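You operate a simulated robot arm through the tools that you are given. There is no shell and no other tool. Be economical: measure what you need, move in short steps, check, and stop when the job is done.

You run a simulated robot arm. Do the job below in one go: nothing can be reset, and whatever is moved stays where it is left.

## Task
Push the left test drawer shut. Put the red coil on the yellow tray. Stack the carton marked "lugs" from the top of the long bench on top of the carton marked "bolts". Put the 0.13 dotted roll from the top of the long bench on the front table end and the 0.38 dotted roll on the top of the trolley. Put two of the sleeves from the top of the long bench on the beige check card there. Any order will do. Set down upright: dotted roll.

It is judged by the outcome, as a careful person would: the job done as asked, and still so three seconds after it is handed in. It fails if anything else is knocked over, pushed out of place, dropped, spilled or broken.

## Robot
A 7-joint arm with a fingered hand on a trunk, on a base that drives. Base frame: it is fixed to the floor where the robot stands at the start and does not move with it; the origin is under the middle of the robot, x ahead of it, y to its left, z up. Readings come in cm, degrees, newtons and seconds.
With the tool pointing down near the work surface it reaches from about 34 to 70 cm from the robot's upright axis, wherever it stands. Its first joint turns from -69.0 to 172.0 degrees. Places, roughly: check card [125, -350, 75]; dotted roll [100, -300, 100]; front table end [-160, -520, 80]; left test drawer [70, 0, 70]; red coil [100, -50, 75]; sleeve (3x3x5 cm) [120, -360, 80]; top of the trolley [10, -500, 70]; yellow tray (14x17 cm) [96, -102, 80]. Payload 3.4 kg.
Tool frame: the origin (TCP) lies between the finger pads and is the grasp point; the fingertips stand 2.5 cm ahead of it; z points along the fingers, y is the line along which they close. Largest opening 8.8 cm; the body of the gripper starts 2.9 cm behind the TCP. The gripper is a hand of 5 fingers: y runs from the thumb to the fingers, the wrist lies at [-1.3, -9.7, -16.2] in the tool frame.
Orientation is that of the tool frame in the base frame, as a unit quaternion [x, y, z, w]. With the fingers straight down and the wrist toward the robot, the tool's x, y and z point along [0, 1, 0], [1, 0, 0] and [0, 0, -1] of the base frame.

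## Interface
- The arm moves only by the tool send_rows. Its argument "rows" is a list of rows, each an object (a shift or turn left out is 0) with "dp": the shift along the tool's x, y, z in units of 20 mm (1.0 is 20 mm), a list of three; "angular": the turn, a rotation vector about the tool's x, y, z in units of 8 degrees (1.0 is 8 degrees), a list of three. In form: [{"dp": [x, y, z], "angular": [ax, ay, az]}, ...]. A call has 1 to 20 rows; each row shifts and turns the commanded pose from where the row before left it, along the tool's axes as they then stand. A call with a number of a shift or a turn outside -1 to 1 is refused whole. A row lasts 0.2 s, in which the tool goes at most 5 cm and 8.6 degrees; a call with a longer step from one row to the next is refused whole. A pose out of reach is approached as far as the arm can. The call stops where the force on the tool passes 40 N (or 10 N more than at its start, if that is more) or the arm is blocked; 0.2 s more then pass. In this call time passes only in rows, and 0.2 s behind the last. The reply holds the time, the measured pose of the TCP, the force on the tool along the base axes, the opening and the grip force, in the units named above and with some noise, with the torque about the TCP (base axes, N m) and any sound that the robot's microphone picked up.
- Cameras (640 x 400 px; columns grow to the right, rows downward): "scene" is now at [12.81, 0.17, 120.3]; the picture's right is [0.11, -0.99, 0.00], its down [-0.66, -0.07, -0.75] and it looks along [0.74, 0.08, -0.67] (base axes); focal length 292 px, centre (320, 200). "wrist" rides on the gripper at [5.9, -7.9, -10.5] in the tool frame; the picture's right is [-0.73, 0.32, -0.61], its down [-0.62, -0.68, 0.38] and it looks along [-0.29, 0.66, 0.70] (tool axes); focal length 234 px, centre (320, 200). There is no depth. A picture from a camera that has moved, and an enlarged one, comes with that camera's place and axes in the base frame and with its lens. The place of the scene camera against the robot may be out by one fixed shift of up to 2.5 cm in any direction.
- get_image(camera): a new picture of that camera. No time passes.
- lift_body(by): slides the trunk up (or, below 0, down) by that many cm; the arm and the scene camera ride with it, the base frame stays. It gives what a move gives, with no picture.
- steer(legs): drives the robot by 1 to 6 legs, each [ahead, left, turn to the left] in cm, cm and degrees, along the robot's own axes; the way and the turn of a leg run together, so that a leg with both is an arc; at most 150 cm and 180 degrees a leg. The arm and the cameras ride along, it lands a little off, and it stops where it bumps. It gives what a move gives.
- set_fingers(index, middle, ring, little, thumb_bend, thumb_turn): sets how far each is bent, from 0 (flat) to 1 (curled in); at 0.3 the hand is open as for a grip, at 0.7 the pads meet at the TCP. One left out holds its place. A second passes; each finger stops where it meets its share of the squeeze, and holds until it gets a number again. It is the only way to open and close the hand. It gives what a move gives, with no picture; readings hold the bend of each and the force on index, middle, ring, little, thumb and palm. thumb_turn goes from beside the hand (0) to across from the fingers (1), as for a grip.
- aim_head(pan, tilt): turns the head with the scene camera to pan (to the left, within 86 degrees either way) and tilt (down, from -29 to 69), counted from straight ahead of the robot. It gives what a move gives.
- zoom(camera, box): a new picture of the part [left, top, right, bottom] of that camera's present view, enlarged. No time passes.
- job_done(): hands the job in; it is judged then, once.

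Go step by step. Nothing tells you exact positions but the pictures and the camera data: compare them with the known pose of the tool, close in by small moves and look again before you grip or let go. The budget is 196 turns and 162 pictures, counting those below and the enlarged ones. Unless the task says otherwise, let go and move clear before handing in, and close with one line.

The tools are called after "Request:" as a command line: name --argument value ..., lists and objects as JSON in quotes. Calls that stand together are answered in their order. send_rows: Moves the arm, as the interface text tells. Its arguments: {"type":"object","properties":{"rows":{"type":"array","items":{"type":"object","properties":{"dp":{"type":"array","items":{"type":"number"}},"angular":{"type":"array","items":{"type":"number"}}}}}},"required":["rows"]} The other tools are called the same way: lift_body (by) slides the trunk up or down; set_fingers (index, middle, ring, little, thumb_bend, thumb_turn) moves the fingers one by one; steer (legs) drives the base; aim_head (pan, tilt) turns the head that bears the scene camera; get_image (camera) takes a picture; zoom (camera, box) takes an enlarged picture of a part of a camera's view; job_done () hands the job in.

At the start:

```text
time_s: 0.0
position: [37.41, 12.11, 87.68]
orientation: [0.707, 0.707, 0.0, -0.001]
contact_force: [0.6, 0.7, -0.6]
torque: [0.01, 0.0, -0.01]
gripper_width: 8.79
gripper_force: 0.1
shape: jaw
bend: [0.3, 0.3, 0.3, 0.3, 0.3, 0.98]
finger forces: [0.0, 0.0, 0.0, 0.0, 0.1, 0.0]
trunk travel left (down, up): [-45.0, 49.0]
robot x, y, heading: [0.0, -0.44, 0.0]
head pan, tilt: [6.4, 41.8]
```

scene: 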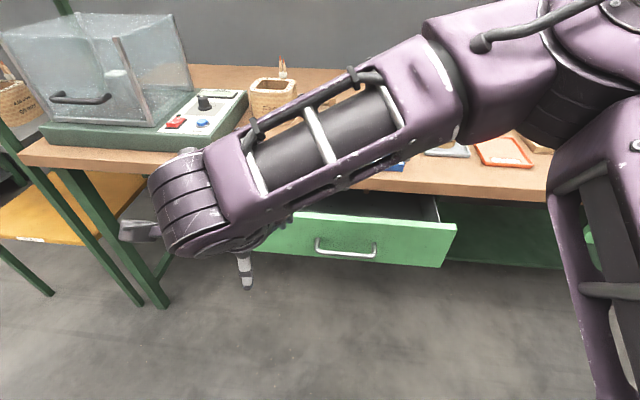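
wrist: 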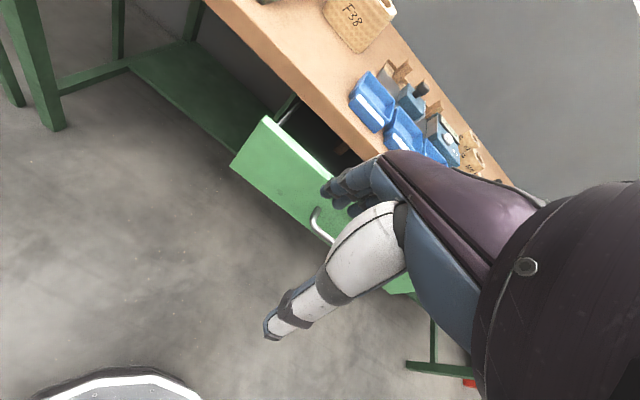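

I see an open green drawer under the bench in front of me, and the arm blocks part of the view. I'll look around with the head first.

Request:
aim_head --pan -35 --tilt 35

Request:
get_image --camera "scene"

Request:
aim_head --pan -80 --tilt 20

Request:
get_image --camera "scene"

```text
time_s: 1.1
position: [37.62, 12.14, 87.72]
orientation: [0.706, 0.708, 0.0, -0.001]
contact_force: [0.5, 0.1, -0.4]
torque: [0.01, 0.01, 0.0]
gripper_width: 8.74
gripper_force: 0.0
shape: jaw
bend: [0.3, 0.3, 0.3, 0.3, 0.3, 0.98]
finger forces: [0.0, 0.0, 0.0, 0.0, 0.0, 0.0]
trunk travel left (down, up): [-45.0, 49.0]
robot x, y, heading: [-0.14, 0.0, -0.0]
head pan, tilt: [-35.0, 35.0]
```

```text
159 pictures are left
camera scene: at [11.7, -5.81, 121.31], right [-0.57, -0.82, 0.0], down [-0.47, 0.33, -0.82], along [0.67, -0.47, -0.57], focal length 292 px, centre (320, 200)
```

scene: 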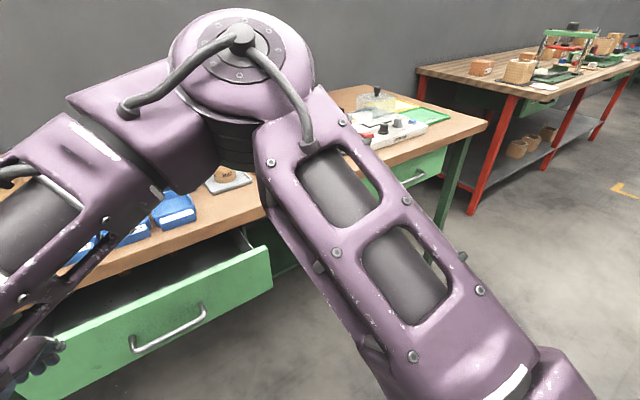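

```text
time_s: 2.2
position: [37.53, 12.06, 87.79]
orientation: [0.706, 0.708, 0.001, -0.001]
contact_force: [-1.1, -0.4, 0.9]
torque: [0.01, -0.01, -0.03]
gripper_width: 8.76
gripper_force: 0.1
shape: jaw
bend: [0.3, 0.3, 0.3, 0.3, 0.3, 0.98]
finger forces: [0.0, 0.0, 0.1, 0.0, 0.0, 0.1]
trunk travel left (down, up): [-45.0, 49.0]
robot x, y, heading: [0.25, -0.16, -0.0]
head pan, tilt: [-80.0, 20.0]
```

```text
158 pictures are left
camera scene: at [6.11, -9.93, 123.7], right [-0.98, -0.17, 0.0], down [-0.06, 0.34, -0.94], along [0.16, -0.93, -0.34], focal length 292 px, centre (320, 200)
```

scene: 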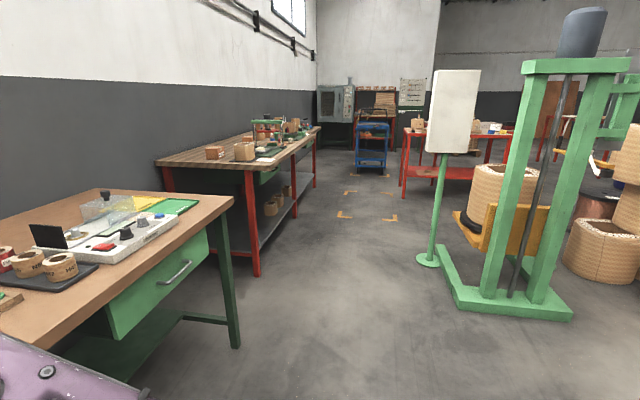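

The drawer front is about at x≈57, z≈65–75, with its handle near y≈-1. I'll turn the tool towards the drawer first, backing off a bit to have room, then look.

Request:
aim_head --pan 0 --tilt 50

Request:
steer --legs '[[-15, 0, 0]]'

Request:
send_rows --rows '[{"angular": [-1, 0, 0]}, {"angular": [-1, 0, 0]}, {"angular": [-1, 0, 0]}, {"angular": [-1, 0, 0]}, {"angular": [-1, 0, 0]}, {"angular": [-1, 0, 0]}, {"angular": [-1, 0, 0]}, {"angular": [-1, 0, 0]}, {"angular": [-1, 0, 0]}, {"angular": [-1, 0, 0]}]'

Request:
get_image --camera "scene"

Request:
get_image --camera "wrist"

```text
time_s: 3.7
position: [37.54, 12.22, 87.73]
orientation: [0.707, 0.708, 0.001, -0.001]
contact_force: [0.0, -0.2, 0.6]
torque: [-0.01, -0.01, 0.0]
gripper_width: 8.78
gripper_force: 0.0
shape: jaw
bend: [0.3, 0.3, 0.3, 0.3, 0.3, 0.98]
finger forces: [0.0, 0.0, 0.0, 0.0, 0.0, 0.1]
trunk travel left (down, up): [-45.0, 49.0]
robot x, y, heading: [0.03, -0.1, 0.2]
head pan, tilt: [0.0, 50.0]
```

```text
time_s: 5.1
position: [22.66, 12.25, 87.83]
orientation: [0.707, 0.708, 0.0, 0.0]
contact_force: [-0.7, -0.1, 0.7]
torque: [-0.04, 0.0, -0.02]
gripper_width: 8.78
gripper_force: 0.1
shape: jaw
bend: [0.3, 0.3, 0.3, 0.3, 0.3, 0.98]
finger forces: [0.0, 0.1, 0.0, 0.0, 0.0, 0.1]
trunk travel left (down, up): [-45.0, 49.0]
robot x, y, heading: [-14.75, 0.08, 0.4]
head pan, tilt: [0.0, 50.0]
```

```text
time_s: 6.8
position: [27.03, 7.7, 93.41]
orientation: [0.664, 0.634, 0.296, 0.264]
contact_force: [0.6, 0.7, 0.2]
torque: [-0.01, -0.02, -0.02]
gripper_width: 8.76
gripper_force: 0.1
shape: jaw
bend: [0.3, 0.3, 0.3, 0.3, 0.3, 0.98]
finger forces: [0.0, 0.0, 0.1, 0.0, 0.0, 0.0]
out of reach, approached as far as the arm can: row 5, 6, 7, 8
trunk travel left (down, up): [-45.0, 49.0]
robot x, y, heading: [-15.15, -0.02, -0.3]
head pan, tilt: [0.0, 50.0]
stopped in row 8: the arm was blocked; the commanded pose is now the measured one
```

```text
157 pictures are left
camera scene: at [-2.73, -0.61, 119.09], right [0.02, -1.0, 0.0], down [-0.77, -0.02, -0.64], along [0.64, 0.01, -0.77], focal length 292 px, centre (320, 200)
```

scene: 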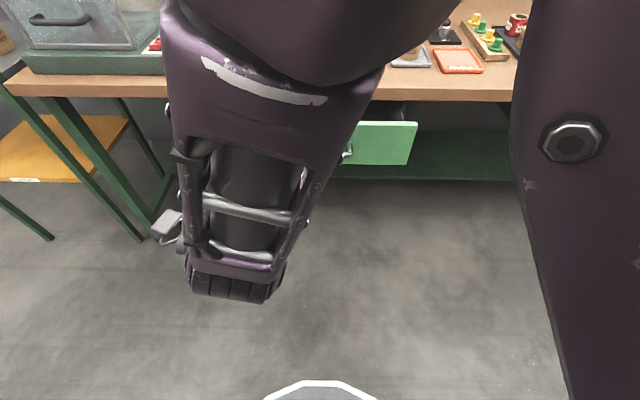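

```text
156 pictures are left
camera wrist: at [14.05, 13.7, 95.16], right [-0.24, -0.76, 0.61], down [-0.2, -0.57, -0.79], along [0.95, -0.31, -0.02], focal length 234 px, centre (320, 200)
```

wrist: 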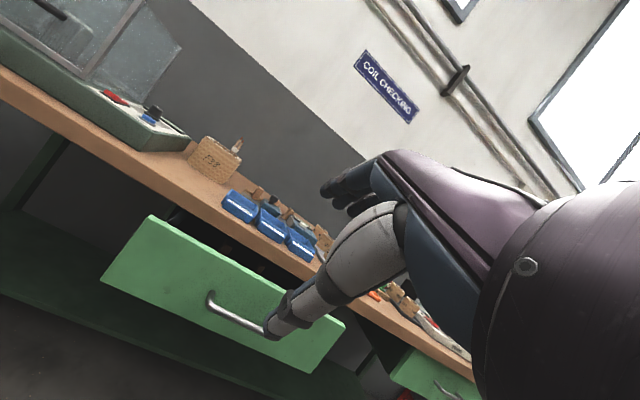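

The hand is tilted about 45° forward, good enough for pushing. I'll make a fist and lower the trunk so the knuckles face the drawer front left of the handle, then look.

Request:
set_fingers --index 0.8 --middle 0.8 --ring 0.8 --little 0.8 --thumb_bend 0.7

Request:
lift_body --by -23

Request:
steer --legs '[[12, 3, 0]]'

Request:
get_image --camera "scene"

Request:
get_image --camera "wrist"

```text
time_s: 7.8
position: [27.05, 7.68, 93.29]
orientation: [0.664, 0.634, 0.296, 0.266]
contact_force: [0.6, 0.0, -0.2]
torque: [-0.02, 0.0, -0.01]
gripper_width: 0.01
gripper_force: 0.0
shape: fingers
bend: [0.79, 0.8, 0.8, 0.8, 0.67, 0.97]
finger forces: [0.0, 0.1, 0.0, 0.1, 0.1, 0.1]
trunk travel left (down, up): [-45.0, 49.0]
robot x, y, heading: [-14.84, 0.27, 0.1]
head pan, tilt: [0.0, 50.0]
```

```text
time_s: 10.2
position: [27.02, 7.58, 70.29]
orientation: [0.663, 0.634, 0.297, 0.265]
contact_force: [0.2, -0.6, 0.1]
torque: [0.01, 0.0, 0.0]
gripper_width: 0.0
gripper_force: 0.0
shape: fingers
bend: [0.79, 0.8, 0.8, 0.8, 0.66, 0.97]
finger forces: [0.0, 0.0, 0.0, 0.0, 0.0, 0.0]
trunk travel left (down, up): [-22.0, 72.0]
robot x, y, heading: [-14.69, -0.25, 0.1]
head pan, tilt: [0.0, 50.0]
```

```text
time_s: 11.5
position: [39.07, 10.77, 70.28]
orientation: [0.662, 0.635, 0.297, 0.264]
contact_force: [0.5, -0.5, -0.4]
torque: [-0.02, 0.02, -0.02]
gripper_width: 0.01
gripper_force: 0.0
shape: fingers
bend: [0.79, 0.8, 0.8, 0.8, 0.66, 0.97]
finger forces: [0.1, 0.0, 0.1, 0.0, 0.1, 0.0]
trunk travel left (down, up): [-22.0, 72.0]
robot x, y, heading: [-2.94, 3.17, 0.3]
head pan, tilt: [0.0, 50.0]
```

```text
155 pictures are left
camera scene: at [9.3, 2.54, 96.05], right [0.03, -1.0, 0.0], down [-0.77, -0.02, -0.63], along [0.63, 0.02, -0.77], focal length 292 px, centre (320, 200)
```

scene: 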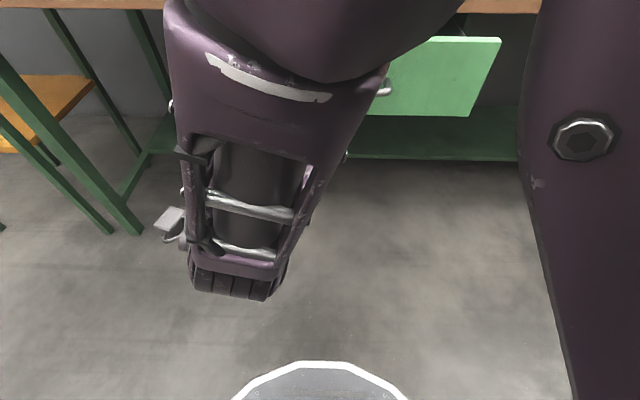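

```text
154 pictures are left
camera wrist: at [26.06, 16.81, 72.14], right [-0.23, -0.76, 0.61], down [-0.2, -0.58, -0.79], along [0.95, -0.31, -0.01], focal length 234 px, centre (320, 200)
```

wrist: 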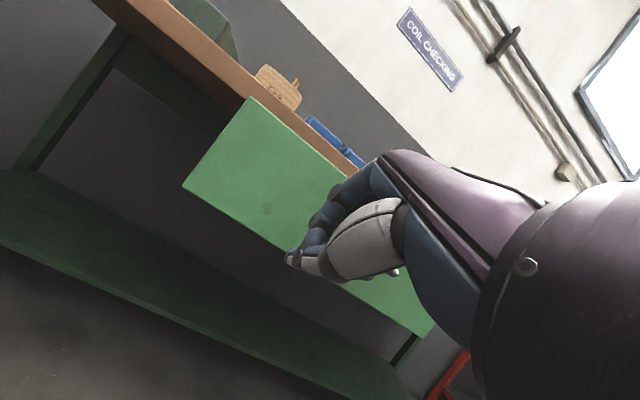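

The fist faces the drawer front left of the handle. I push forward with the arm.

Request:
send_rows --rows '[{"dp": [0, 0.69, 0.73]}, {"dp": [0, 0.69, 0.73]}, {"dp": [0, 0.69, 0.73]}, {"dp": [0, 0.69, 0.73]}, {"dp": [0, 0.35, 0.36]}, {"dp": [0, 0.35, 0.36]}, {"dp": [0, 0.35, 0.36]}, {"dp": [0, 0.35, 0.36]}, {"dp": [0, 0.35, 0.36]}, {"dp": [0, 0.35, 0.36]}, {"dp": [0, 0.35, 0.36]}, {"dp": [0, 0.35, 0.36]}, {"dp": [0, 0.35, 0.36]}, {"dp": [0, 0.35, 0.36]}]'

Request:
get_image --camera "wrist"

```text
time_s: 14.5
position: [57.15, 10.45, 70.48]
orientation: [0.662, 0.636, 0.298, 0.264]
contact_force: [-0.9, 0.1, 0.1]
torque: [-0.01, -0.04, -0.03]
gripper_width: 0.0
gripper_force: 0.6
shape: fingers
bend: [0.79, 0.8, 0.8, 0.8, 0.66, 0.97]
finger forces: [0.1, 0.7, 0.1, 0.0, 0.1, 0.0]
trunk travel left (down, up): [-22.0, 72.0]
robot x, y, heading: [-2.94, 3.07, 0.2]
head pan, tilt: [0.0, 50.0]
```

```text
153 pictures are left
camera wrist: at [44.13, 16.5, 72.31], right [-0.24, -0.76, 0.61], down [-0.2, -0.58, -0.79], along [0.95, -0.31, -0.01], focal length 234 px, centre (320, 200)
```

wrist: 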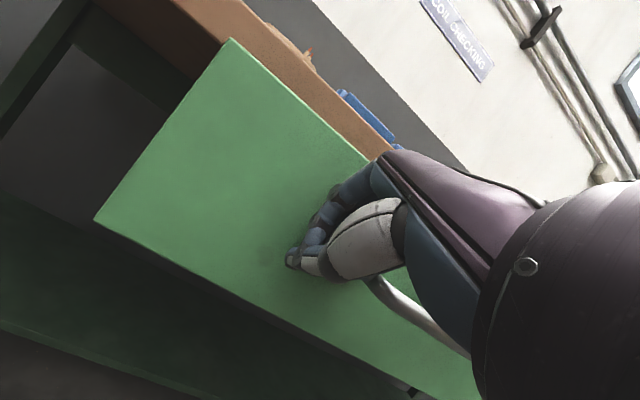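

Contact just reached, with the drawer still open. I keep pushing.

Request:
send_rows --rows '[{"dp": [0, 0.35, 0.36]}, {"dp": [0, 0.35, 0.36]}, {"dp": [0, 0.35, 0.36]}, {"dp": [0, 0.35, 0.36]}, {"dp": [0, 0.35, 0.36]}, {"dp": [0, 0.35, 0.36]}, {"dp": [0, 0.35, 0.36]}, {"dp": [0, 0.35, 0.36]}]'

Request:
get_image --camera "wrist"

```text
time_s: 16.3
position: [64.57, 10.39, 71.32]
orientation: [0.66, 0.635, 0.301, 0.267]
contact_force: [-37.9, -5.6, 3.9]
torque: [0.05, -0.77, -0.44]
gripper_width: 0.0
gripper_force: 19.2
shape: fingers
bend: [0.79, 0.8, 0.8, 0.8, 0.66, 0.97]
finger forces: [6.1, 28.2, 3.8, 0.0, 0.1, 0.1]
trunk travel left (down, up): [-22.0, 72.0]
robot x, y, heading: [-2.73, 2.72, 0.1]
head pan, tilt: [0.0, 50.0]
```

```text
152 pictures are left
camera wrist: at [51.49, 16.38, 72.94], right [-0.24, -0.76, 0.61], down [-0.19, -0.58, -0.8], along [0.95, -0.3, -0.01], focal length 234 px, centre (320, 200)
```

wrist: 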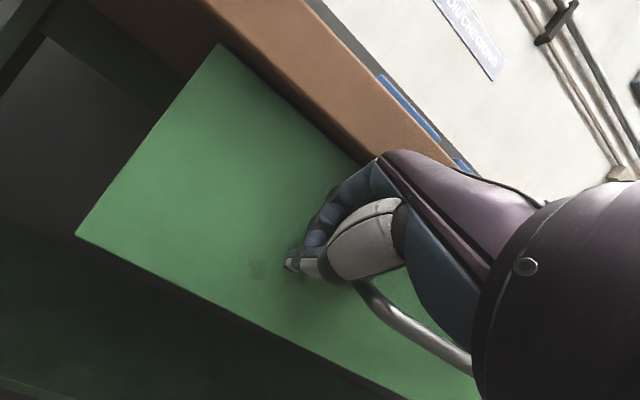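

High force: either it is shut or jammed. I back off, raise the trunk and look.

Request:
send_rows --rows '[{"dp": [0, -0.69, -0.73]}, {"dp": [0, -0.69, -0.73]}, {"dp": [0, -0.69, -0.73]}, {"dp": [0, -0.69, -0.73]}, {"dp": [0, -0.69, -0.73]}]'

Request:
steer --legs '[[-20, 0, 0]]'

Request:
aim_head --pan 0 --tilt 25

Request:
get_image --camera "scene"

Request:
get_image --camera "wrist"

```text
time_s: 17.5
position: [55.11, 10.39, 70.61]
orientation: [0.663, 0.634, 0.297, 0.265]
contact_force: [0.4, -0.4, -0.2]
torque: [0.02, 0.0, 0.02]
gripper_width: 0.0
gripper_force: 0.0
shape: fingers
bend: [0.79, 0.8, 0.8, 0.8, 0.66, 0.97]
finger forces: [0.0, 0.0, 0.0, 0.0, 0.0, 0.0]
trunk travel left (down, up): [-22.0, 72.0]
robot x, y, heading: [-2.61, 3.15, 0.4]
head pan, tilt: [0.0, 50.0]
```

```text
time_s: 19.1
position: [34.96, 10.27, 70.63]
orientation: [0.662, 0.635, 0.297, 0.265]
contact_force: [0.1, -0.1, -0.7]
torque: [-0.02, 0.02, -0.01]
gripper_width: 0.0
gripper_force: 0.1
shape: fingers
bend: [0.79, 0.8, 0.8, 0.8, 0.66, 0.97]
finger forces: [0.1, 0.0, 0.0, 0.0, 0.0, 0.0]
trunk travel left (down, up): [-22.0, 72.0]
robot x, y, heading: [-22.56, 2.87, 0.3]
head pan, tilt: [0.0, 50.0]
```

```text
time_s: 20.0
position: [34.94, 10.34, 70.62]
orientation: [0.663, 0.634, 0.297, 0.265]
contact_force: [0.0, 0.4, 0.5]
torque: [0.01, 0.0, 0.0]
gripper_width: 0.0
gripper_force: 0.1
shape: fingers
bend: [0.79, 0.8, 0.8, 0.8, 0.66, 0.97]
finger forces: [0.1, 0.1, 0.1, 0.0, 0.0, 0.0]
trunk travel left (down, up): [-22.0, 72.0]
robot x, y, heading: [-22.85, 3.03, 0.0]
head pan, tilt: [0.0, 25.0]
```

```text
151 pictures are left
camera scene: at [-9.28, 2.24, 99.88], right [0.0, -1.0, 0.0], down [-0.42, 0.0, -0.91], along [0.91, 0.0, -0.42], focal length 292 px, centre (320, 200)
```

scene: 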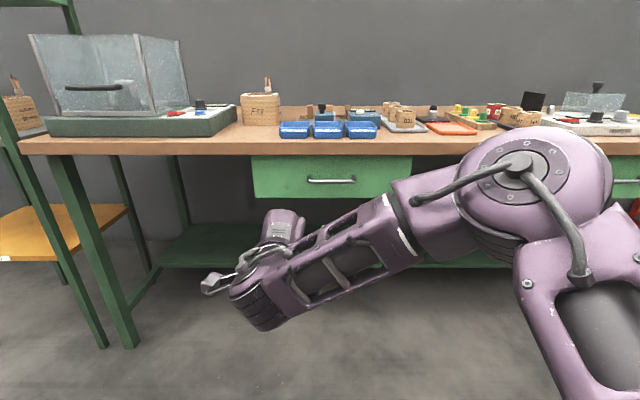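

```text
150 pictures are left
camera wrist: at [21.97, 16.35, 72.41], right [-0.24, -0.76, 0.61], down [-0.2, -0.58, -0.79], along [0.95, -0.31, -0.01], focal length 234 px, centre (320, 200)
```

wrist: 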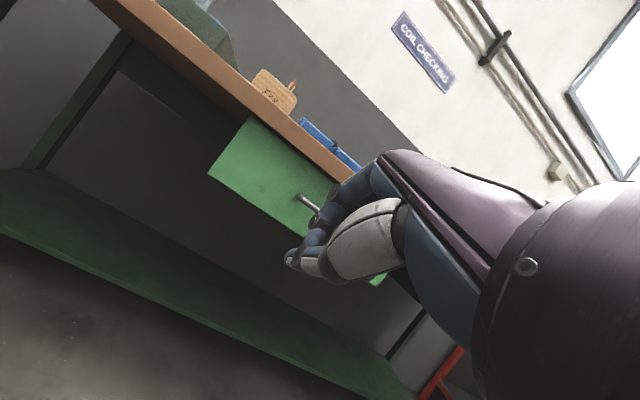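

The drawer looks flush. I zoom to compare it with the right drawer.

Request:
zoom --camera "scene" --box '[220, 70, 640, 230]'

```text
1.52 times, centred on (430, 150) of scene
camera zoom: at [-9.28, 2.24, 99.88], right [0.0, -1.0, 0.0], down [-0.42, 0.0, -0.91], along [0.91, 0.0, -0.42], focal length 445 px, centre (152, 276)
```

zoom: 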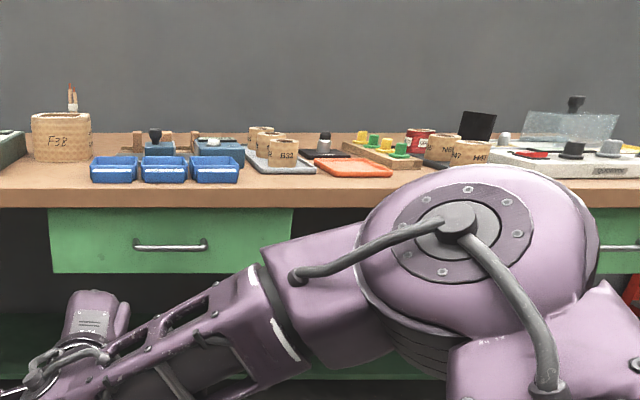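

The drawer is shut. Now I raise the trunk, turn the tool down again, and drive sideways to y≈-70 to see the coil and the tray.

Request:
lift_body --by 38

Request:
send_rows --rows '[{"angular": [1, 0, 0]}, {"angular": [1, 0, 0]}, {"angular": [1, 0, 0]}, {"angular": [1, 0, 0]}, {"angular": [1, 0, 0]}, {"angular": [0.85, 0, 0]}]'

Request:
set_fingers --index 0.3 --middle 0.3 --ring 0.3 --little 0.3 --thumb_bend 0.3

Request:
steer --legs '[[0, -75, 0], [40, 0, 0]]'

Request:
aim_head --pan 0 --tilt 40

Request:
get_image --camera "scene"

Request:
get_image --camera "wrist"

```text
time_s: 23.6
position: [35.0, 10.33, 108.67]
orientation: [0.663, 0.634, 0.297, 0.265]
contact_force: [-0.1, 0.2, 0.5]
torque: [-0.02, -0.01, 0.02]
gripper_width: 0.0
gripper_force: 0.0
shape: fingers
bend: [0.79, 0.8, 0.8, 0.8, 0.66, 0.97]
finger forces: [0.0, 0.0, 0.1, 0.0, 0.1, 0.0]
trunk travel left (down, up): [-60.0, 34.0]
robot x, y, heading: [-23.4, 3.01, -0.1]
head pan, tilt: [0.0, 25.0]
```

```text
time_s: 25.1
position: [35.11, 10.46, 108.43]
orientation: [0.713, 0.701, 0.02, -0.021]
contact_force: [0.5, -1.1, 0.7]
torque: [0.0, 0.01, 0.02]
gripper_width: 0.0
gripper_force: 0.1
shape: fingers
bend: [0.79, 0.8, 0.8, 0.8, 0.66, 0.97]
finger forces: [0.1, 0.0, 0.0, 0.0, 0.0, 0.0]
trunk travel left (down, up): [-60.0, 34.0]
robot x, y, heading: [-23.06, 2.82, 0.0]
head pan, tilt: [0.0, 25.0]
```

```text
time_s: 26.1
position: [34.88, 10.33, 108.49]
orientation: [0.714, 0.7, 0.02, -0.021]
contact_force: [-0.2, 0.7, -0.7]
torque: [0.03, -0.02, 0.04]
gripper_width: 8.44
gripper_force: 0.1
shape: fingers
bend: [0.3, 0.3, 0.3, 0.3, 0.3, 0.97]
finger forces: [0.0, 0.0, 0.0, 0.0, 0.0, 0.0]
trunk travel left (down, up): [-60.0, 34.0]
robot x, y, heading: [-22.63, 3.08, 0.0]
head pan, tilt: [0.0, 25.0]
```

```text
time_s: 32.2
position: [75.37, -64.18, 108.68]
orientation: [0.714, 0.7, 0.021, -0.021]
contact_force: [0.6, 0.1, 0.3]
torque: [-0.01, -0.03, 0.0]
gripper_width: 8.44
gripper_force: 0.0
shape: fingers
bend: [0.3, 0.3, 0.3, 0.3, 0.3, 0.97]
finger forces: [0.0, 0.0, 0.0, 0.0, 0.0, 0.0]
trunk travel left (down, up): [-60.0, 34.0]
robot x, y, heading: [17.2, -71.41, 0.2]
head pan, tilt: [0.0, 25.0]
```

```text
time_s: 33.0
position: [75.23, -64.18, 108.56]
orientation: [0.714, 0.7, 0.021, -0.02]
contact_force: [-0.9, -0.1, 0.2]
torque: [0.0, 0.01, 0.02]
gripper_width: 8.44
gripper_force: 0.2
shape: fingers
bend: [0.3, 0.3, 0.3, 0.3, 0.3, 0.97]
finger forces: [0.1, 0.1, 0.1, 0.0, 0.0, 0.1]
trunk travel left (down, up): [-60.0, 34.0]
robot x, y, heading: [17.25, -71.69, 0.0]
head pan, tilt: [0.0, 40.0]
```

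```text
148 pictures are left
camera scene: at [30.23, -72.34, 135.57], right [0.0, -1.0, 0.0], down [-0.64, 0.0, -0.77], along [0.77, 0.0, -0.64], focal length 292 px, centre (320, 200)
```

scene: 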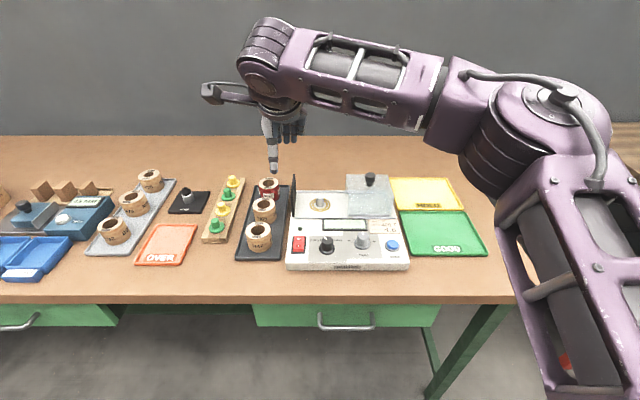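

```text
147 pictures are left
camera wrist: at [67.34, -58.84, 119.47], right [0.31, -0.77, 0.56], down [-0.69, -0.59, -0.42], along [0.65, -0.26, -0.71], focal length 234 px, centre (320, 200)
```

wrist: 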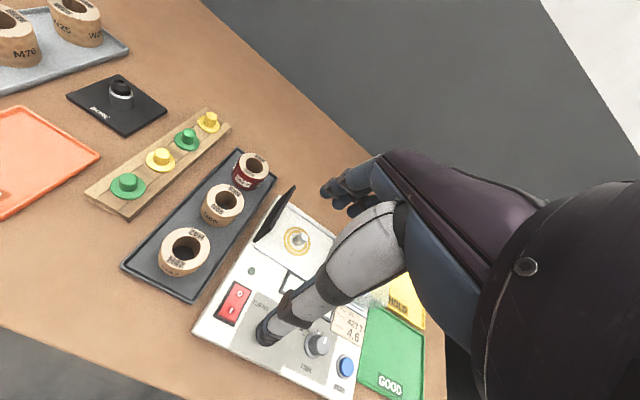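

I see the red coil at about (96.5, -57) on the black tray, and the yellow HOLD tray at about (98, -103). I zoom to check sizes and clearances around the coil.

Request:
zoom --camera "scene" --box '[220, 110, 340, 270]'

Request:
zoom --camera "wrist" --box '[120, 110, 440, 370]'

```text
2.50 times, centred on (280, 190) of scene
camera zoom: at [30.23, -72.34, 135.57], right [0.0, -1.0, 0.0], down [-0.64, 0.0, -0.77], along [0.77, 0.0, -0.64], focal length 730 px, centre (420, 225)
```

zoom: 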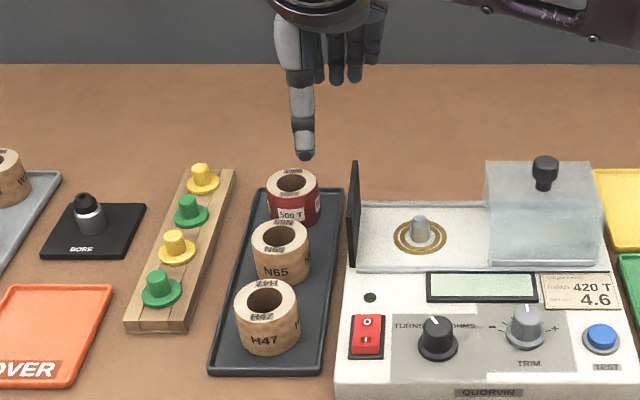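

```text
1.54 times, centred on (280, 240) of wrist
camera zoom: at [67.34, -58.84, 119.47], right [0.31, -0.77, 0.56], down [-0.69, -0.59, -0.42], along [0.65, -0.26, -0.71], focal length 360 px, centre (382, 138)
```

zoom: 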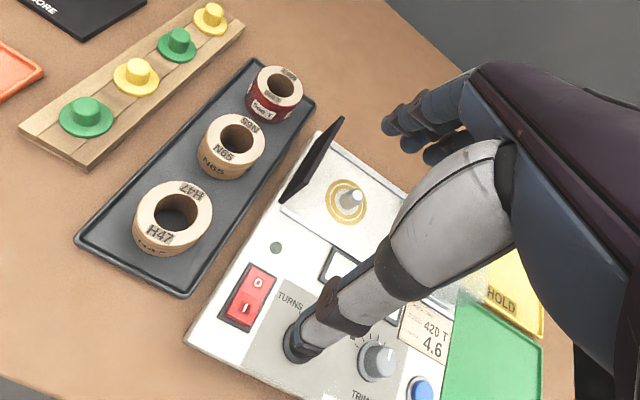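

Coil ≈5.8 cm wide, 4.5 cm high at about (95.3, -57), free to grip along x. I drive up so the hand hovers over it, straighten the tool, and look.

Request:
steer --legs '[[20, 7, 0]]'

Request:
send_rows --rows '[{"angular": [0, -0.41, 0]}, {"dp": [0, 0, 1]}, {"dp": [0, 0, 1]}, {"dp": [0, 0, 1]}]'

Request:
get_image --camera "wrist"

Request:
get_image --camera "scene"

```text
time_s: 34.6
position: [94.97, -57.37, 108.53]
orientation: [0.713, 0.7, 0.021, -0.02]
contact_force: [0.8, -0.4, -0.5]
torque: [0.0, 0.01, 0.0]
gripper_width: 8.45
gripper_force: 0.2
shape: fingers
bend: [0.3, 0.3, 0.3, 0.3, 0.3, 0.97]
finger forces: [0.1, 0.0, 0.0, 0.1, 0.0, 0.0]
trunk travel left (down, up): [-60.0, 34.0]
robot x, y, heading: [36.7, -64.46, 0.2]
head pan, tilt: [0.0, 40.0]
```

```text
time_s: 35.6
position: [95.0, -57.25, 102.57]
orientation: [0.714, 0.7, 0.0, 0.0]
contact_force: [-0.6, -0.3, 0.3]
torque: [0.0, 0.02, -0.01]
gripper_width: 8.41
gripper_force: 0.0
shape: fingers
bend: [0.3, 0.3, 0.3, 0.3, 0.3, 0.97]
finger forces: [0.1, 0.1, 0.0, 0.1, 0.1, 0.0]
trunk travel left (down, up): [-60.0, 34.0]
robot x, y, heading: [37.17, -64.33, 0.0]
head pan, tilt: [0.0, 40.0]
```

```text
144 pictures are left
camera wrist: at [87.18, -51.21, 113.09], right [0.31, -0.73, 0.61], down [-0.69, -0.61, -0.38], along [0.65, -0.3, -0.7], focal length 234 px, centre (320, 200)
```

wrist: 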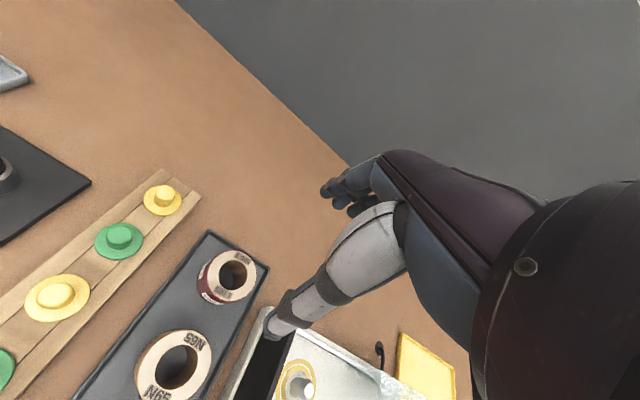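

```text
143 pictures are left
camera scene: at [50.08, -65.32, 135.55], right [0.0, -1.0, 0.0], down [-0.64, 0.0, -0.77], along [0.77, 0.0, -0.64], focal length 292 px, centre (320, 200)
```

scene: 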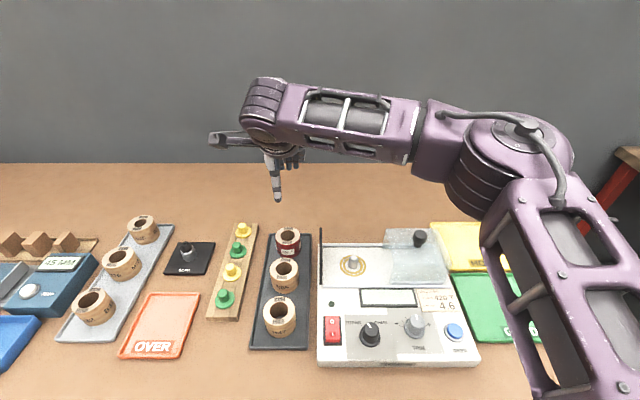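

The wrist view confirms the coil centre at about (95.3, -57.0), nearly under the TCP. I descend most of the way and check.

Request:
send_rows --rows '[{"dp": [0.12, 0.15, 1]}, {"dp": [0, 0, 1]}, {"dp": [0, 0, 1]}, {"dp": [0, 0, 1]}, {"dp": [0, 0, 1]}, {"dp": [0, 0, 1]}]'

Request:
get_image --camera "wrist"

Request:
zoom --camera "scene" --box '[200, 150, 400, 310]'

```text
time_s: 37.0
position: [95.39, -57.05, 90.53]
orientation: [0.714, 0.7, 0.0, 0.0]
contact_force: [0.7, 0.2, 0.3]
torque: [-0.01, -0.01, -0.02]
gripper_width: 8.42
gripper_force: 0.1
shape: fingers
bend: [0.3, 0.3, 0.3, 0.3, 0.3, 0.97]
finger forces: [0.1, 0.1, 0.0, 0.0, 0.0, 0.0]
trunk travel left (down, up): [-60.0, 34.0]
robot x, y, heading: [37.03, -64.36, -0.0]
head pan, tilt: [0.0, 40.0]
```

```text
142 pictures are left
camera wrist: at [87.51, -51.03, 101.07], right [0.31, -0.73, 0.61], down [-0.69, -0.61, -0.38], along [0.65, -0.3, -0.7], focal length 234 px, centre (320, 200)
```

wrist: 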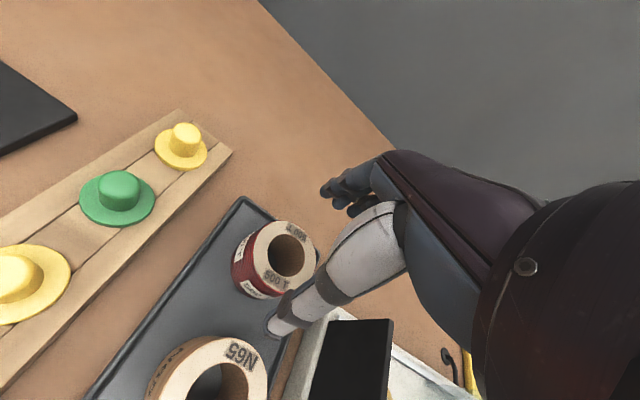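

```text
2.50 times, centred on (300, 230) of scene
camera zoom: at [50.04, -65.31, 135.56], right [0.0, -1.0, 0.0], down [-0.64, 0.0, -0.77], along [0.77, 0.0, -0.64], focal length 730 px, centre (370, 125)
```

zoom: 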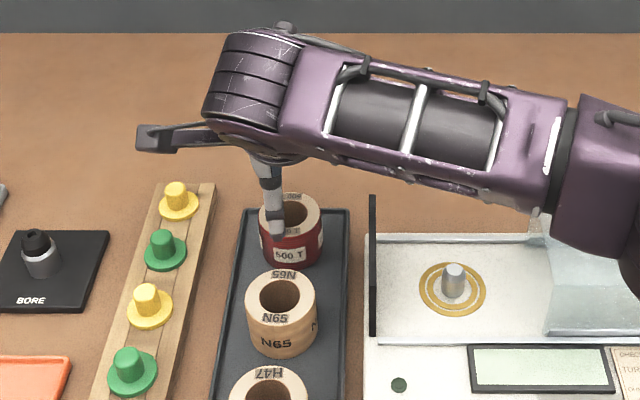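

Aligned well. I descend around the coil and look.

Request:
send_rows --rows '[{"dp": [0, 0, 1]}, {"dp": [0, 0, 1]}, {"dp": [0, 0, 0.8]}, {"dp": [0, 0, 0.4]}]'

Request:
get_image --camera "wrist"

```text
time_s: 38.0
position: [95.32, -57.01, 84.24]
orientation: [0.714, 0.7, 0.0, 0.001]
contact_force: [0.6, 1.0, -0.4]
torque: [0.03, 0.01, -0.02]
gripper_width: 8.46
gripper_force: 0.1
shape: fingers
bend: [0.3, 0.3, 0.3, 0.3, 0.3, 0.97]
finger forces: [0.0, 0.0, 0.0, 0.0, 0.0, 0.0]
trunk travel left (down, up): [-60.0, 34.0]
robot x, y, heading: [37.01, -64.6, 0.4]
head pan, tilt: [0.0, 40.0]
```

```text
140 pictures are left
camera wrist: at [87.45, -50.99, 94.75], right [0.31, -0.73, 0.61], down [-0.69, -0.61, -0.38], along [0.65, -0.3, -0.7], focal length 234 px, centre (320, 200)
```

wrist: 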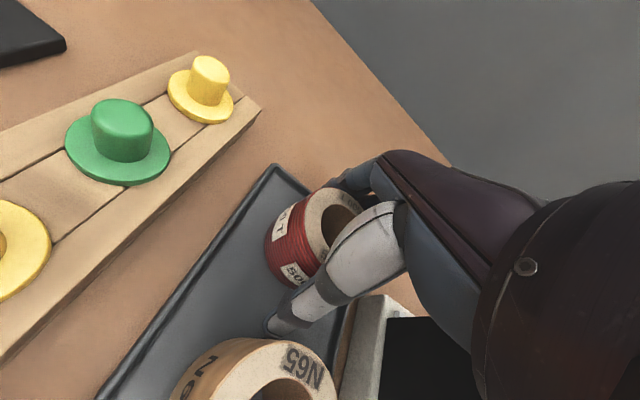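

The coil is between thumb and fingers. I close the hand.

Request:
set_fingers --index 0.7 --middle 0.7 --ring 0.7 --little 0.7 --thumb_bend 0.7

Request:
send_rows --rows '[{"dp": [0, 0, -0.5]}, {"dp": [0, 0, -1]}, {"dp": [0, 0, -1]}, {"dp": [0, 0, -1]}, {"dp": [0, 0, -1]}, {"dp": [0, 0, -1]}, {"dp": [0, 0, -1]}, {"dp": [0, 0, -1]}]'

Request:
get_image --camera "wrist"

Request:
get_image --camera "scene"

```text
time_s: 39.0
position: [95.27, -57.14, 84.25]
orientation: [0.713, 0.701, 0.0, 0.001]
contact_force: [2.0, 0.2, 4.3]
torque: [-0.05, -0.23, 0.05]
gripper_width: 4.82
gripper_force: 25.1
shape: fingers
bend: [0.45, 0.51, 0.59, 0.7, 0.53, 0.94]
finger forces: [10.7, 7.3, 6.2, 0.0, 25.0, 0.0]
trunk travel left (down, up): [-60.0, 34.0]
robot x, y, heading: [37.15, -64.44, 0.1]
head pan, tilt: [0.0, 40.0]
```

```text
time_s: 40.8
position: [95.25, -56.94, 99.17]
orientation: [0.714, 0.7, -0.001, 0.001]
contact_force: [-0.2, -0.7, -1.8]
torque: [-0.01, 0.03, 0.0]
gripper_width: 4.8
gripper_force: 23.2
shape: fingers
bend: [0.45, 0.52, 0.59, 0.7, 0.53, 0.94]
finger forces: [9.4, 6.6, 6.0, 0.0, 24.0, 0.1]
trunk travel left (down, up): [-60.0, 34.0]
robot x, y, heading: [36.97, -64.77, -0.0]
head pan, tilt: [0.0, 40.0]
```

```text
139 pictures are left
camera wrist: at [87.45, -50.95, 109.75], right [0.31, -0.73, 0.61], down [-0.69, -0.61, -0.38], along [0.65, -0.3, -0.7], focal length 234 px, centre (320, 200)
```

wrist: 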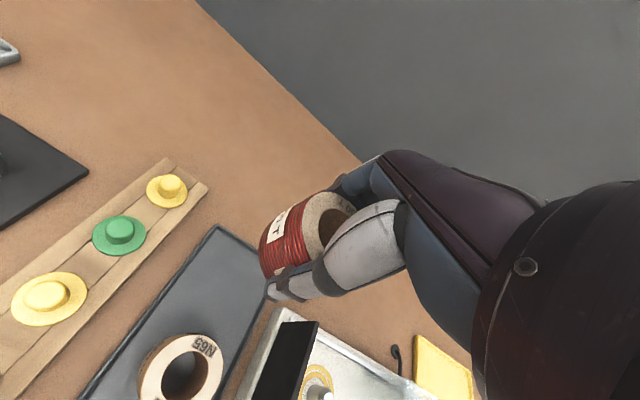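

```text
138 pictures are left
camera scene: at [50.0, -65.29, 135.56], right [0.0, -1.0, 0.0], down [-0.64, 0.0, -0.77], along [0.77, 0.0, -0.64], focal length 292 px, centre (320, 200)
```

scene: 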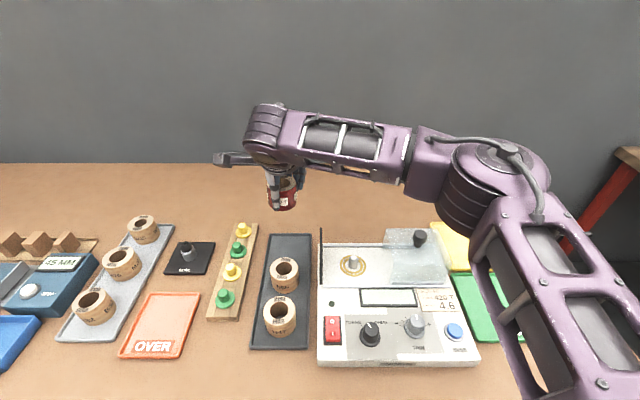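

The coil is held. I raise it and strafe right to the yellow tray at about (97, -103.5).

Request:
lift_body --by 8

Request:
steer --legs '[[1.5, -46.5, 0]]'

Request:
get_image --camera "wrist"

Request:
get_image --camera "scene"

```text
time_s: 42.0
position: [95.32, -56.95, 107.04]
orientation: [0.714, 0.7, 0.0, 0.0]
contact_force: [1.1, 0.3, -2.0]
torque: [0.03, 0.03, -0.01]
gripper_width: 4.82
gripper_force: 23.3
shape: fingers
bend: [0.45, 0.52, 0.59, 0.7, 0.53, 0.94]
finger forces: [9.5, 6.7, 6.0, 0.0, 23.9, 0.0]
trunk travel left (down, up): [-68.0, 26.0]
robot x, y, heading: [37.21, -64.5, 0.1]
head pan, tilt: [0.0, 40.0]
```

```text
time_s: 44.8
position: [96.84, -103.39, 107.27]
orientation: [0.713, 0.701, -0.001, 0.0]
contact_force: [-1.3, -0.2, -0.9]
torque: [-0.02, 0.0, 0.0]
gripper_width: 4.8
gripper_force: 22.3
shape: fingers
bend: [0.45, 0.52, 0.6, 0.7, 0.53, 0.94]
finger forces: [9.5, 6.7, 6.0, 0.1, 23.8, 0.0]
trunk travel left (down, up): [-68.0, 26.0]
robot x, y, heading: [38.59, -110.88, 0.5]
head pan, tilt: [0.0, 40.0]
```

```text
137 pictures are left
camera wrist: at [89.02, -97.31, 117.73], right [0.31, -0.73, 0.61], down [-0.69, -0.61, -0.38], along [0.65, -0.3, -0.7], focal length 234 px, centre (320, 200)
```

wrist: 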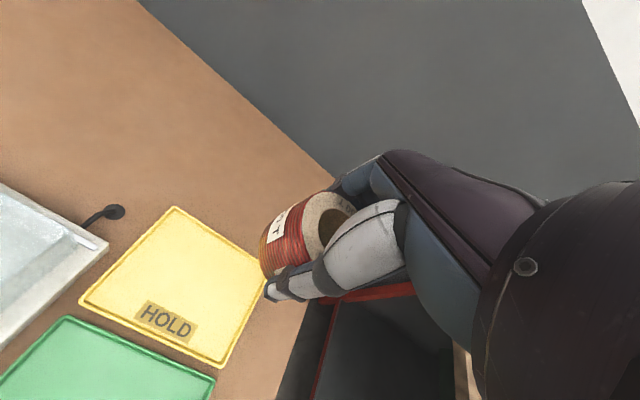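

```text
136 pictures are left
camera scene: at [51.62, -111.74, 143.56], right [0.0, -1.0, 0.0], down [-0.64, 0.0, -0.77], along [0.77, 0.0, -0.64], focal length 292 px, centre (320, 200)
```

scene: 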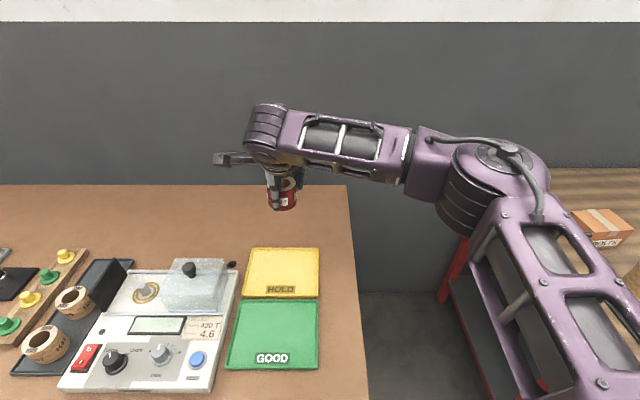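

The tray centre is at about (95.8, -100.6). I shift there and descend partway.

Request:
send_rows --rows '[{"dp": [0.7, -0.25, 0]}, {"dp": [0.7, -0.25, 0]}, {"dp": [0, 0, 1]}, {"dp": [0, 0, 1]}, {"dp": [0, 0, 1]}, {"dp": [0, 0, 1]}, {"dp": [0, 0, 1]}, {"dp": [0, 0, 1]}, {"dp": [0, 0, 1]}, {"dp": [0, 0, 1]}]'

Request:
get_image --camera "wrist"

Request:
get_image --camera "scene"

```text
time_s: 47.0
position: [96.06, -100.55, 91.17]
orientation: [0.713, 0.701, 0.0, 0.0]
contact_force: [0.6, -0.1, -2.2]
torque: [0.03, 0.0, 0.02]
gripper_width: 4.82
gripper_force: 22.7
shape: fingers
bend: [0.45, 0.52, 0.6, 0.7, 0.53, 0.94]
finger forces: [9.4, 6.7, 6.0, 0.1, 23.6, 0.1]
trunk travel left (down, up): [-68.0, 26.0]
robot x, y, heading: [38.53, -111.42, 0.1]
head pan, tilt: [0.0, 40.0]
```

```text
135 pictures are left
camera wrist: at [88.14, -94.53, 101.7], right [0.31, -0.73, 0.61], down [-0.69, -0.61, -0.38], along [0.65, -0.3, -0.7], focal length 234 px, centre (320, 200)
```

wrist: 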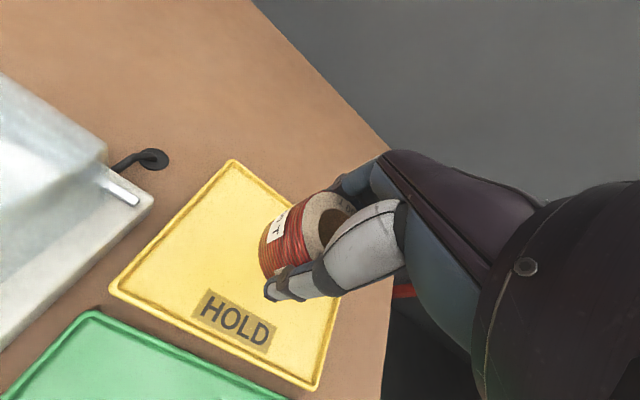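

```text
134 pictures are left
camera scene: at [51.63, -111.71, 143.56], right [0.0, -1.0, 0.0], down [-0.64, 0.0, -0.77], along [0.77, 0.0, -0.64], focal length 292 px, centre (320, 200)
```

scene: 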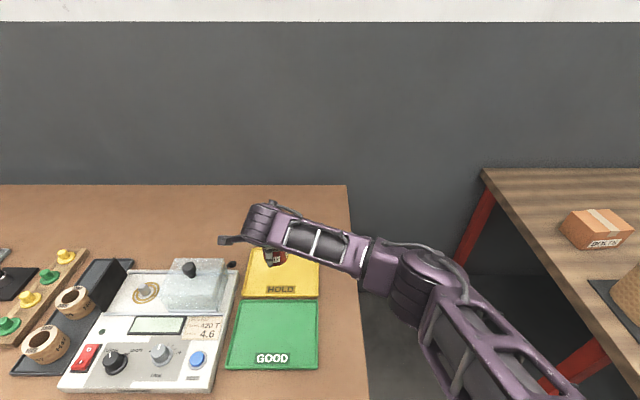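

Good: over the tray. Lower slowly to contact.

Request:
send_rows --rows '[{"dp": [0, 0, 1]}, {"dp": [0, 0, 1]}, {"dp": [0, 0, 0.75]}, {"dp": [0, 0, 0.2]}, {"dp": [0, 0, 0.2]}]'

Request:
get_image --camera "wrist"

```text
time_s: 48.2
position: [95.91, -100.46, 84.8]
orientation: [0.713, 0.701, -0.001, 0.001]
contact_force: [0.4, -0.3, -2.2]
torque: [0.0, 0.01, -0.04]
gripper_width: 4.81
gripper_force: 22.8
shape: fingers
bend: [0.45, 0.52, 0.6, 0.7, 0.53, 0.94]
finger forces: [9.4, 6.6, 6.1, 0.0, 23.5, 0.1]
trunk travel left (down, up): [-68.0, 26.0]
robot x, y, heading: [38.57, -110.89, 0.1]
head pan, tilt: [0.0, 40.0]
```

```text
133 pictures are left
camera wrist: at [88.03, -94.48, 95.39], right [0.31, -0.73, 0.61], down [-0.69, -0.61, -0.38], along [0.65, -0.3, -0.7], focal length 234 px, centre (320, 200)
```

wrist: 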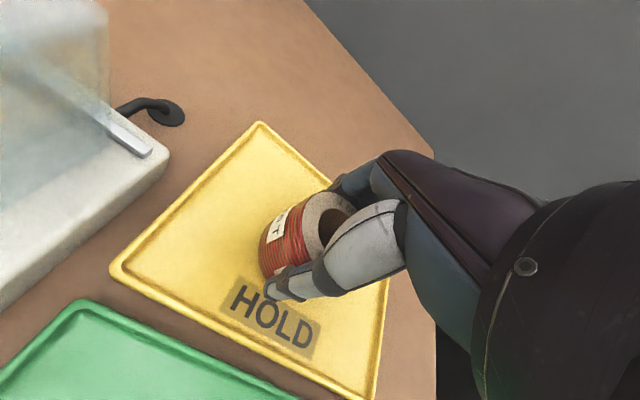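

Request:
send_rows --rows '[{"dp": [0, 0, 0.15]}, {"dp": [0, 0, 0.15]}, {"dp": [0, 0, 0.1]}, {"dp": [0, 0, 0.1]}]'

```text
time_s: 49.2
position: [95.84, -100.42, 84.28]
orientation: [0.713, 0.701, 0.003, 0.001]
contact_force: [0.6, -0.3, 14.9]
torque: [-0.24, -0.39, -0.01]
gripper_width: 4.81
gripper_force: 26.6
shape: fingers
bend: [0.45, 0.52, 0.6, 0.7, 0.54, 0.94]
finger forces: [10.9, 8.0, 7.4, 0.0, 26.6, 0.1]
trunk travel left (down, up): [-68.0, 26.0]
robot x, y, heading: [38.62, -111.32, 0.3]
head pan, tilt: [0.0, 40.0]
```

Contact with the tray. I ease up slightly, open, and rise straight up.

Request:
send_rows --rows '[{"dp": [0, 0, -0.1]}]'

Request:
set_fingers --index 0.3 --middle 0.3 --ring 0.3 --little 0.3 --thumb_bend 0.3

Request:
send_rows --rows '[{"dp": [0, 0, -0.5]}, {"dp": [0, 0, -1]}, {"dp": [0, 0, -1]}, {"dp": [0, 0, -1]}, {"dp": [0, 0, -1]}, {"dp": [0, 0, -1]}, {"dp": [0, 0, -1]}, {"dp": [0, 0, -1]}, {"dp": [0, 0, -1]}, {"dp": [0, 0, -1]}, {"dp": [0, 0, -1]}]'

Request:
get_image --camera "wrist"

Request:
aim_head --pan -70 --tilt 25

Request:
get_image --camera "scene"

```text
time_s: 49.6
position: [95.77, -100.56, 84.21]
orientation: [0.713, 0.701, 0.001, 0.002]
contact_force: [2.8, 1.8, 11.9]
torque: [-0.18, -0.43, 0.06]
gripper_width: 4.81
gripper_force: 25.7
shape: fingers
bend: [0.45, 0.52, 0.6, 0.7, 0.54, 0.94]
finger forces: [11.6, 8.0, 6.9, 0.1, 25.3, 0.1]
trunk travel left (down, up): [-68.0, 26.0]
robot x, y, heading: [39.03, -111.08, 0.3]
head pan, tilt: [0.0, 40.0]
```

```text
time_s: 50.6
position: [95.94, -100.48, 84.03]
orientation: [0.714, 0.701, -0.001, 0.0]
contact_force: [-0.5, -0.2, -0.5]
torque: [0.02, 0.01, 0.02]
gripper_width: 8.46
gripper_force: 0.1
shape: fingers
bend: [0.3, 0.3, 0.3, 0.3, 0.3, 0.97]
finger forces: [0.0, 0.0, 0.1, 0.0, 0.0, 0.1]
trunk travel left (down, up): [-68.0, 26.0]
robot x, y, heading: [38.44, -110.89, 0.1]
head pan, tilt: [0.0, 40.0]
```

```text
time_s: 53.0
position: [95.93, -100.5, 105.12]
orientation: [0.714, 0.701, 0.0, -0.001]
contact_force: [-0.2, 0.3, -0.1]
torque: [0.0, 0.04, 0.02]
gripper_width: 8.45
gripper_force: 0.0
shape: fingers
bend: [0.3, 0.3, 0.3, 0.3, 0.3, 0.97]
finger forces: [0.0, 0.1, 0.0, 0.0, 0.1, 0.0]
trunk travel left (down, up): [-68.0, 26.0]
robot x, y, heading: [38.59, -110.61, 0.1]
head pan, tilt: [0.0, 40.0]
```

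```text
132 pictures are left
camera wrist: at [88.04, -94.45, 115.69], right [0.31, -0.73, 0.61], down [-0.69, -0.61, -0.38], along [0.65, -0.3, -0.7], focal length 234 px, centre (320, 200)
```

wrist: 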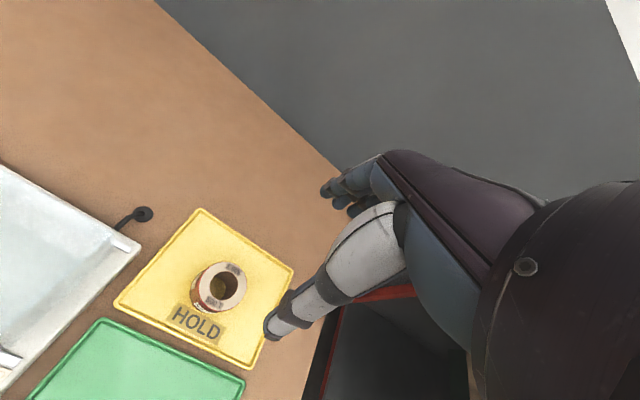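

```text
time_s: 54.4
position: [96.0, -100.49, 105.1]
orientation: [0.713, 0.701, 0.001, 0.0]
contact_force: [0.2, -0.2, 0.0]
torque: [0.02, 0.01, 0.02]
gripper_width: 8.43
gripper_force: 0.0
shape: fingers
bend: [0.3, 0.3, 0.3, 0.3, 0.3, 0.97]
finger forces: [0.0, 0.0, 0.1, 0.0, 0.0, 0.0]
trunk travel left (down, up): [-68.0, 26.0]
robot x, y, heading: [39.03, -110.73, -0.0]
head pan, tilt: [-70.0, 25.0]
```

```text
131 pictures are left
camera scene: at [46.26, -120.39, 145.89], right [-0.94, -0.35, 0.0], down [-0.15, 0.4, -0.91], along [0.31, -0.85, -0.42], focal length 292 px, centre (320, 200)
```

scene: 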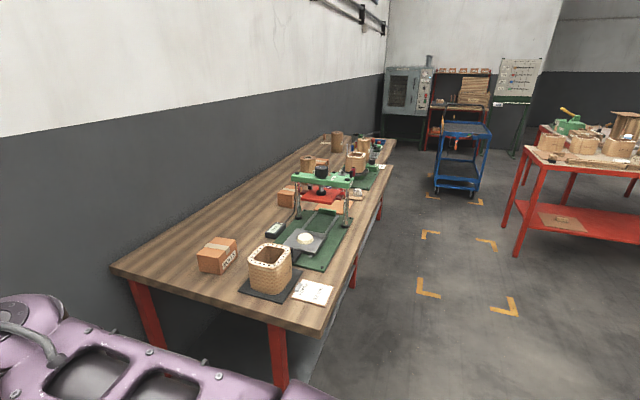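

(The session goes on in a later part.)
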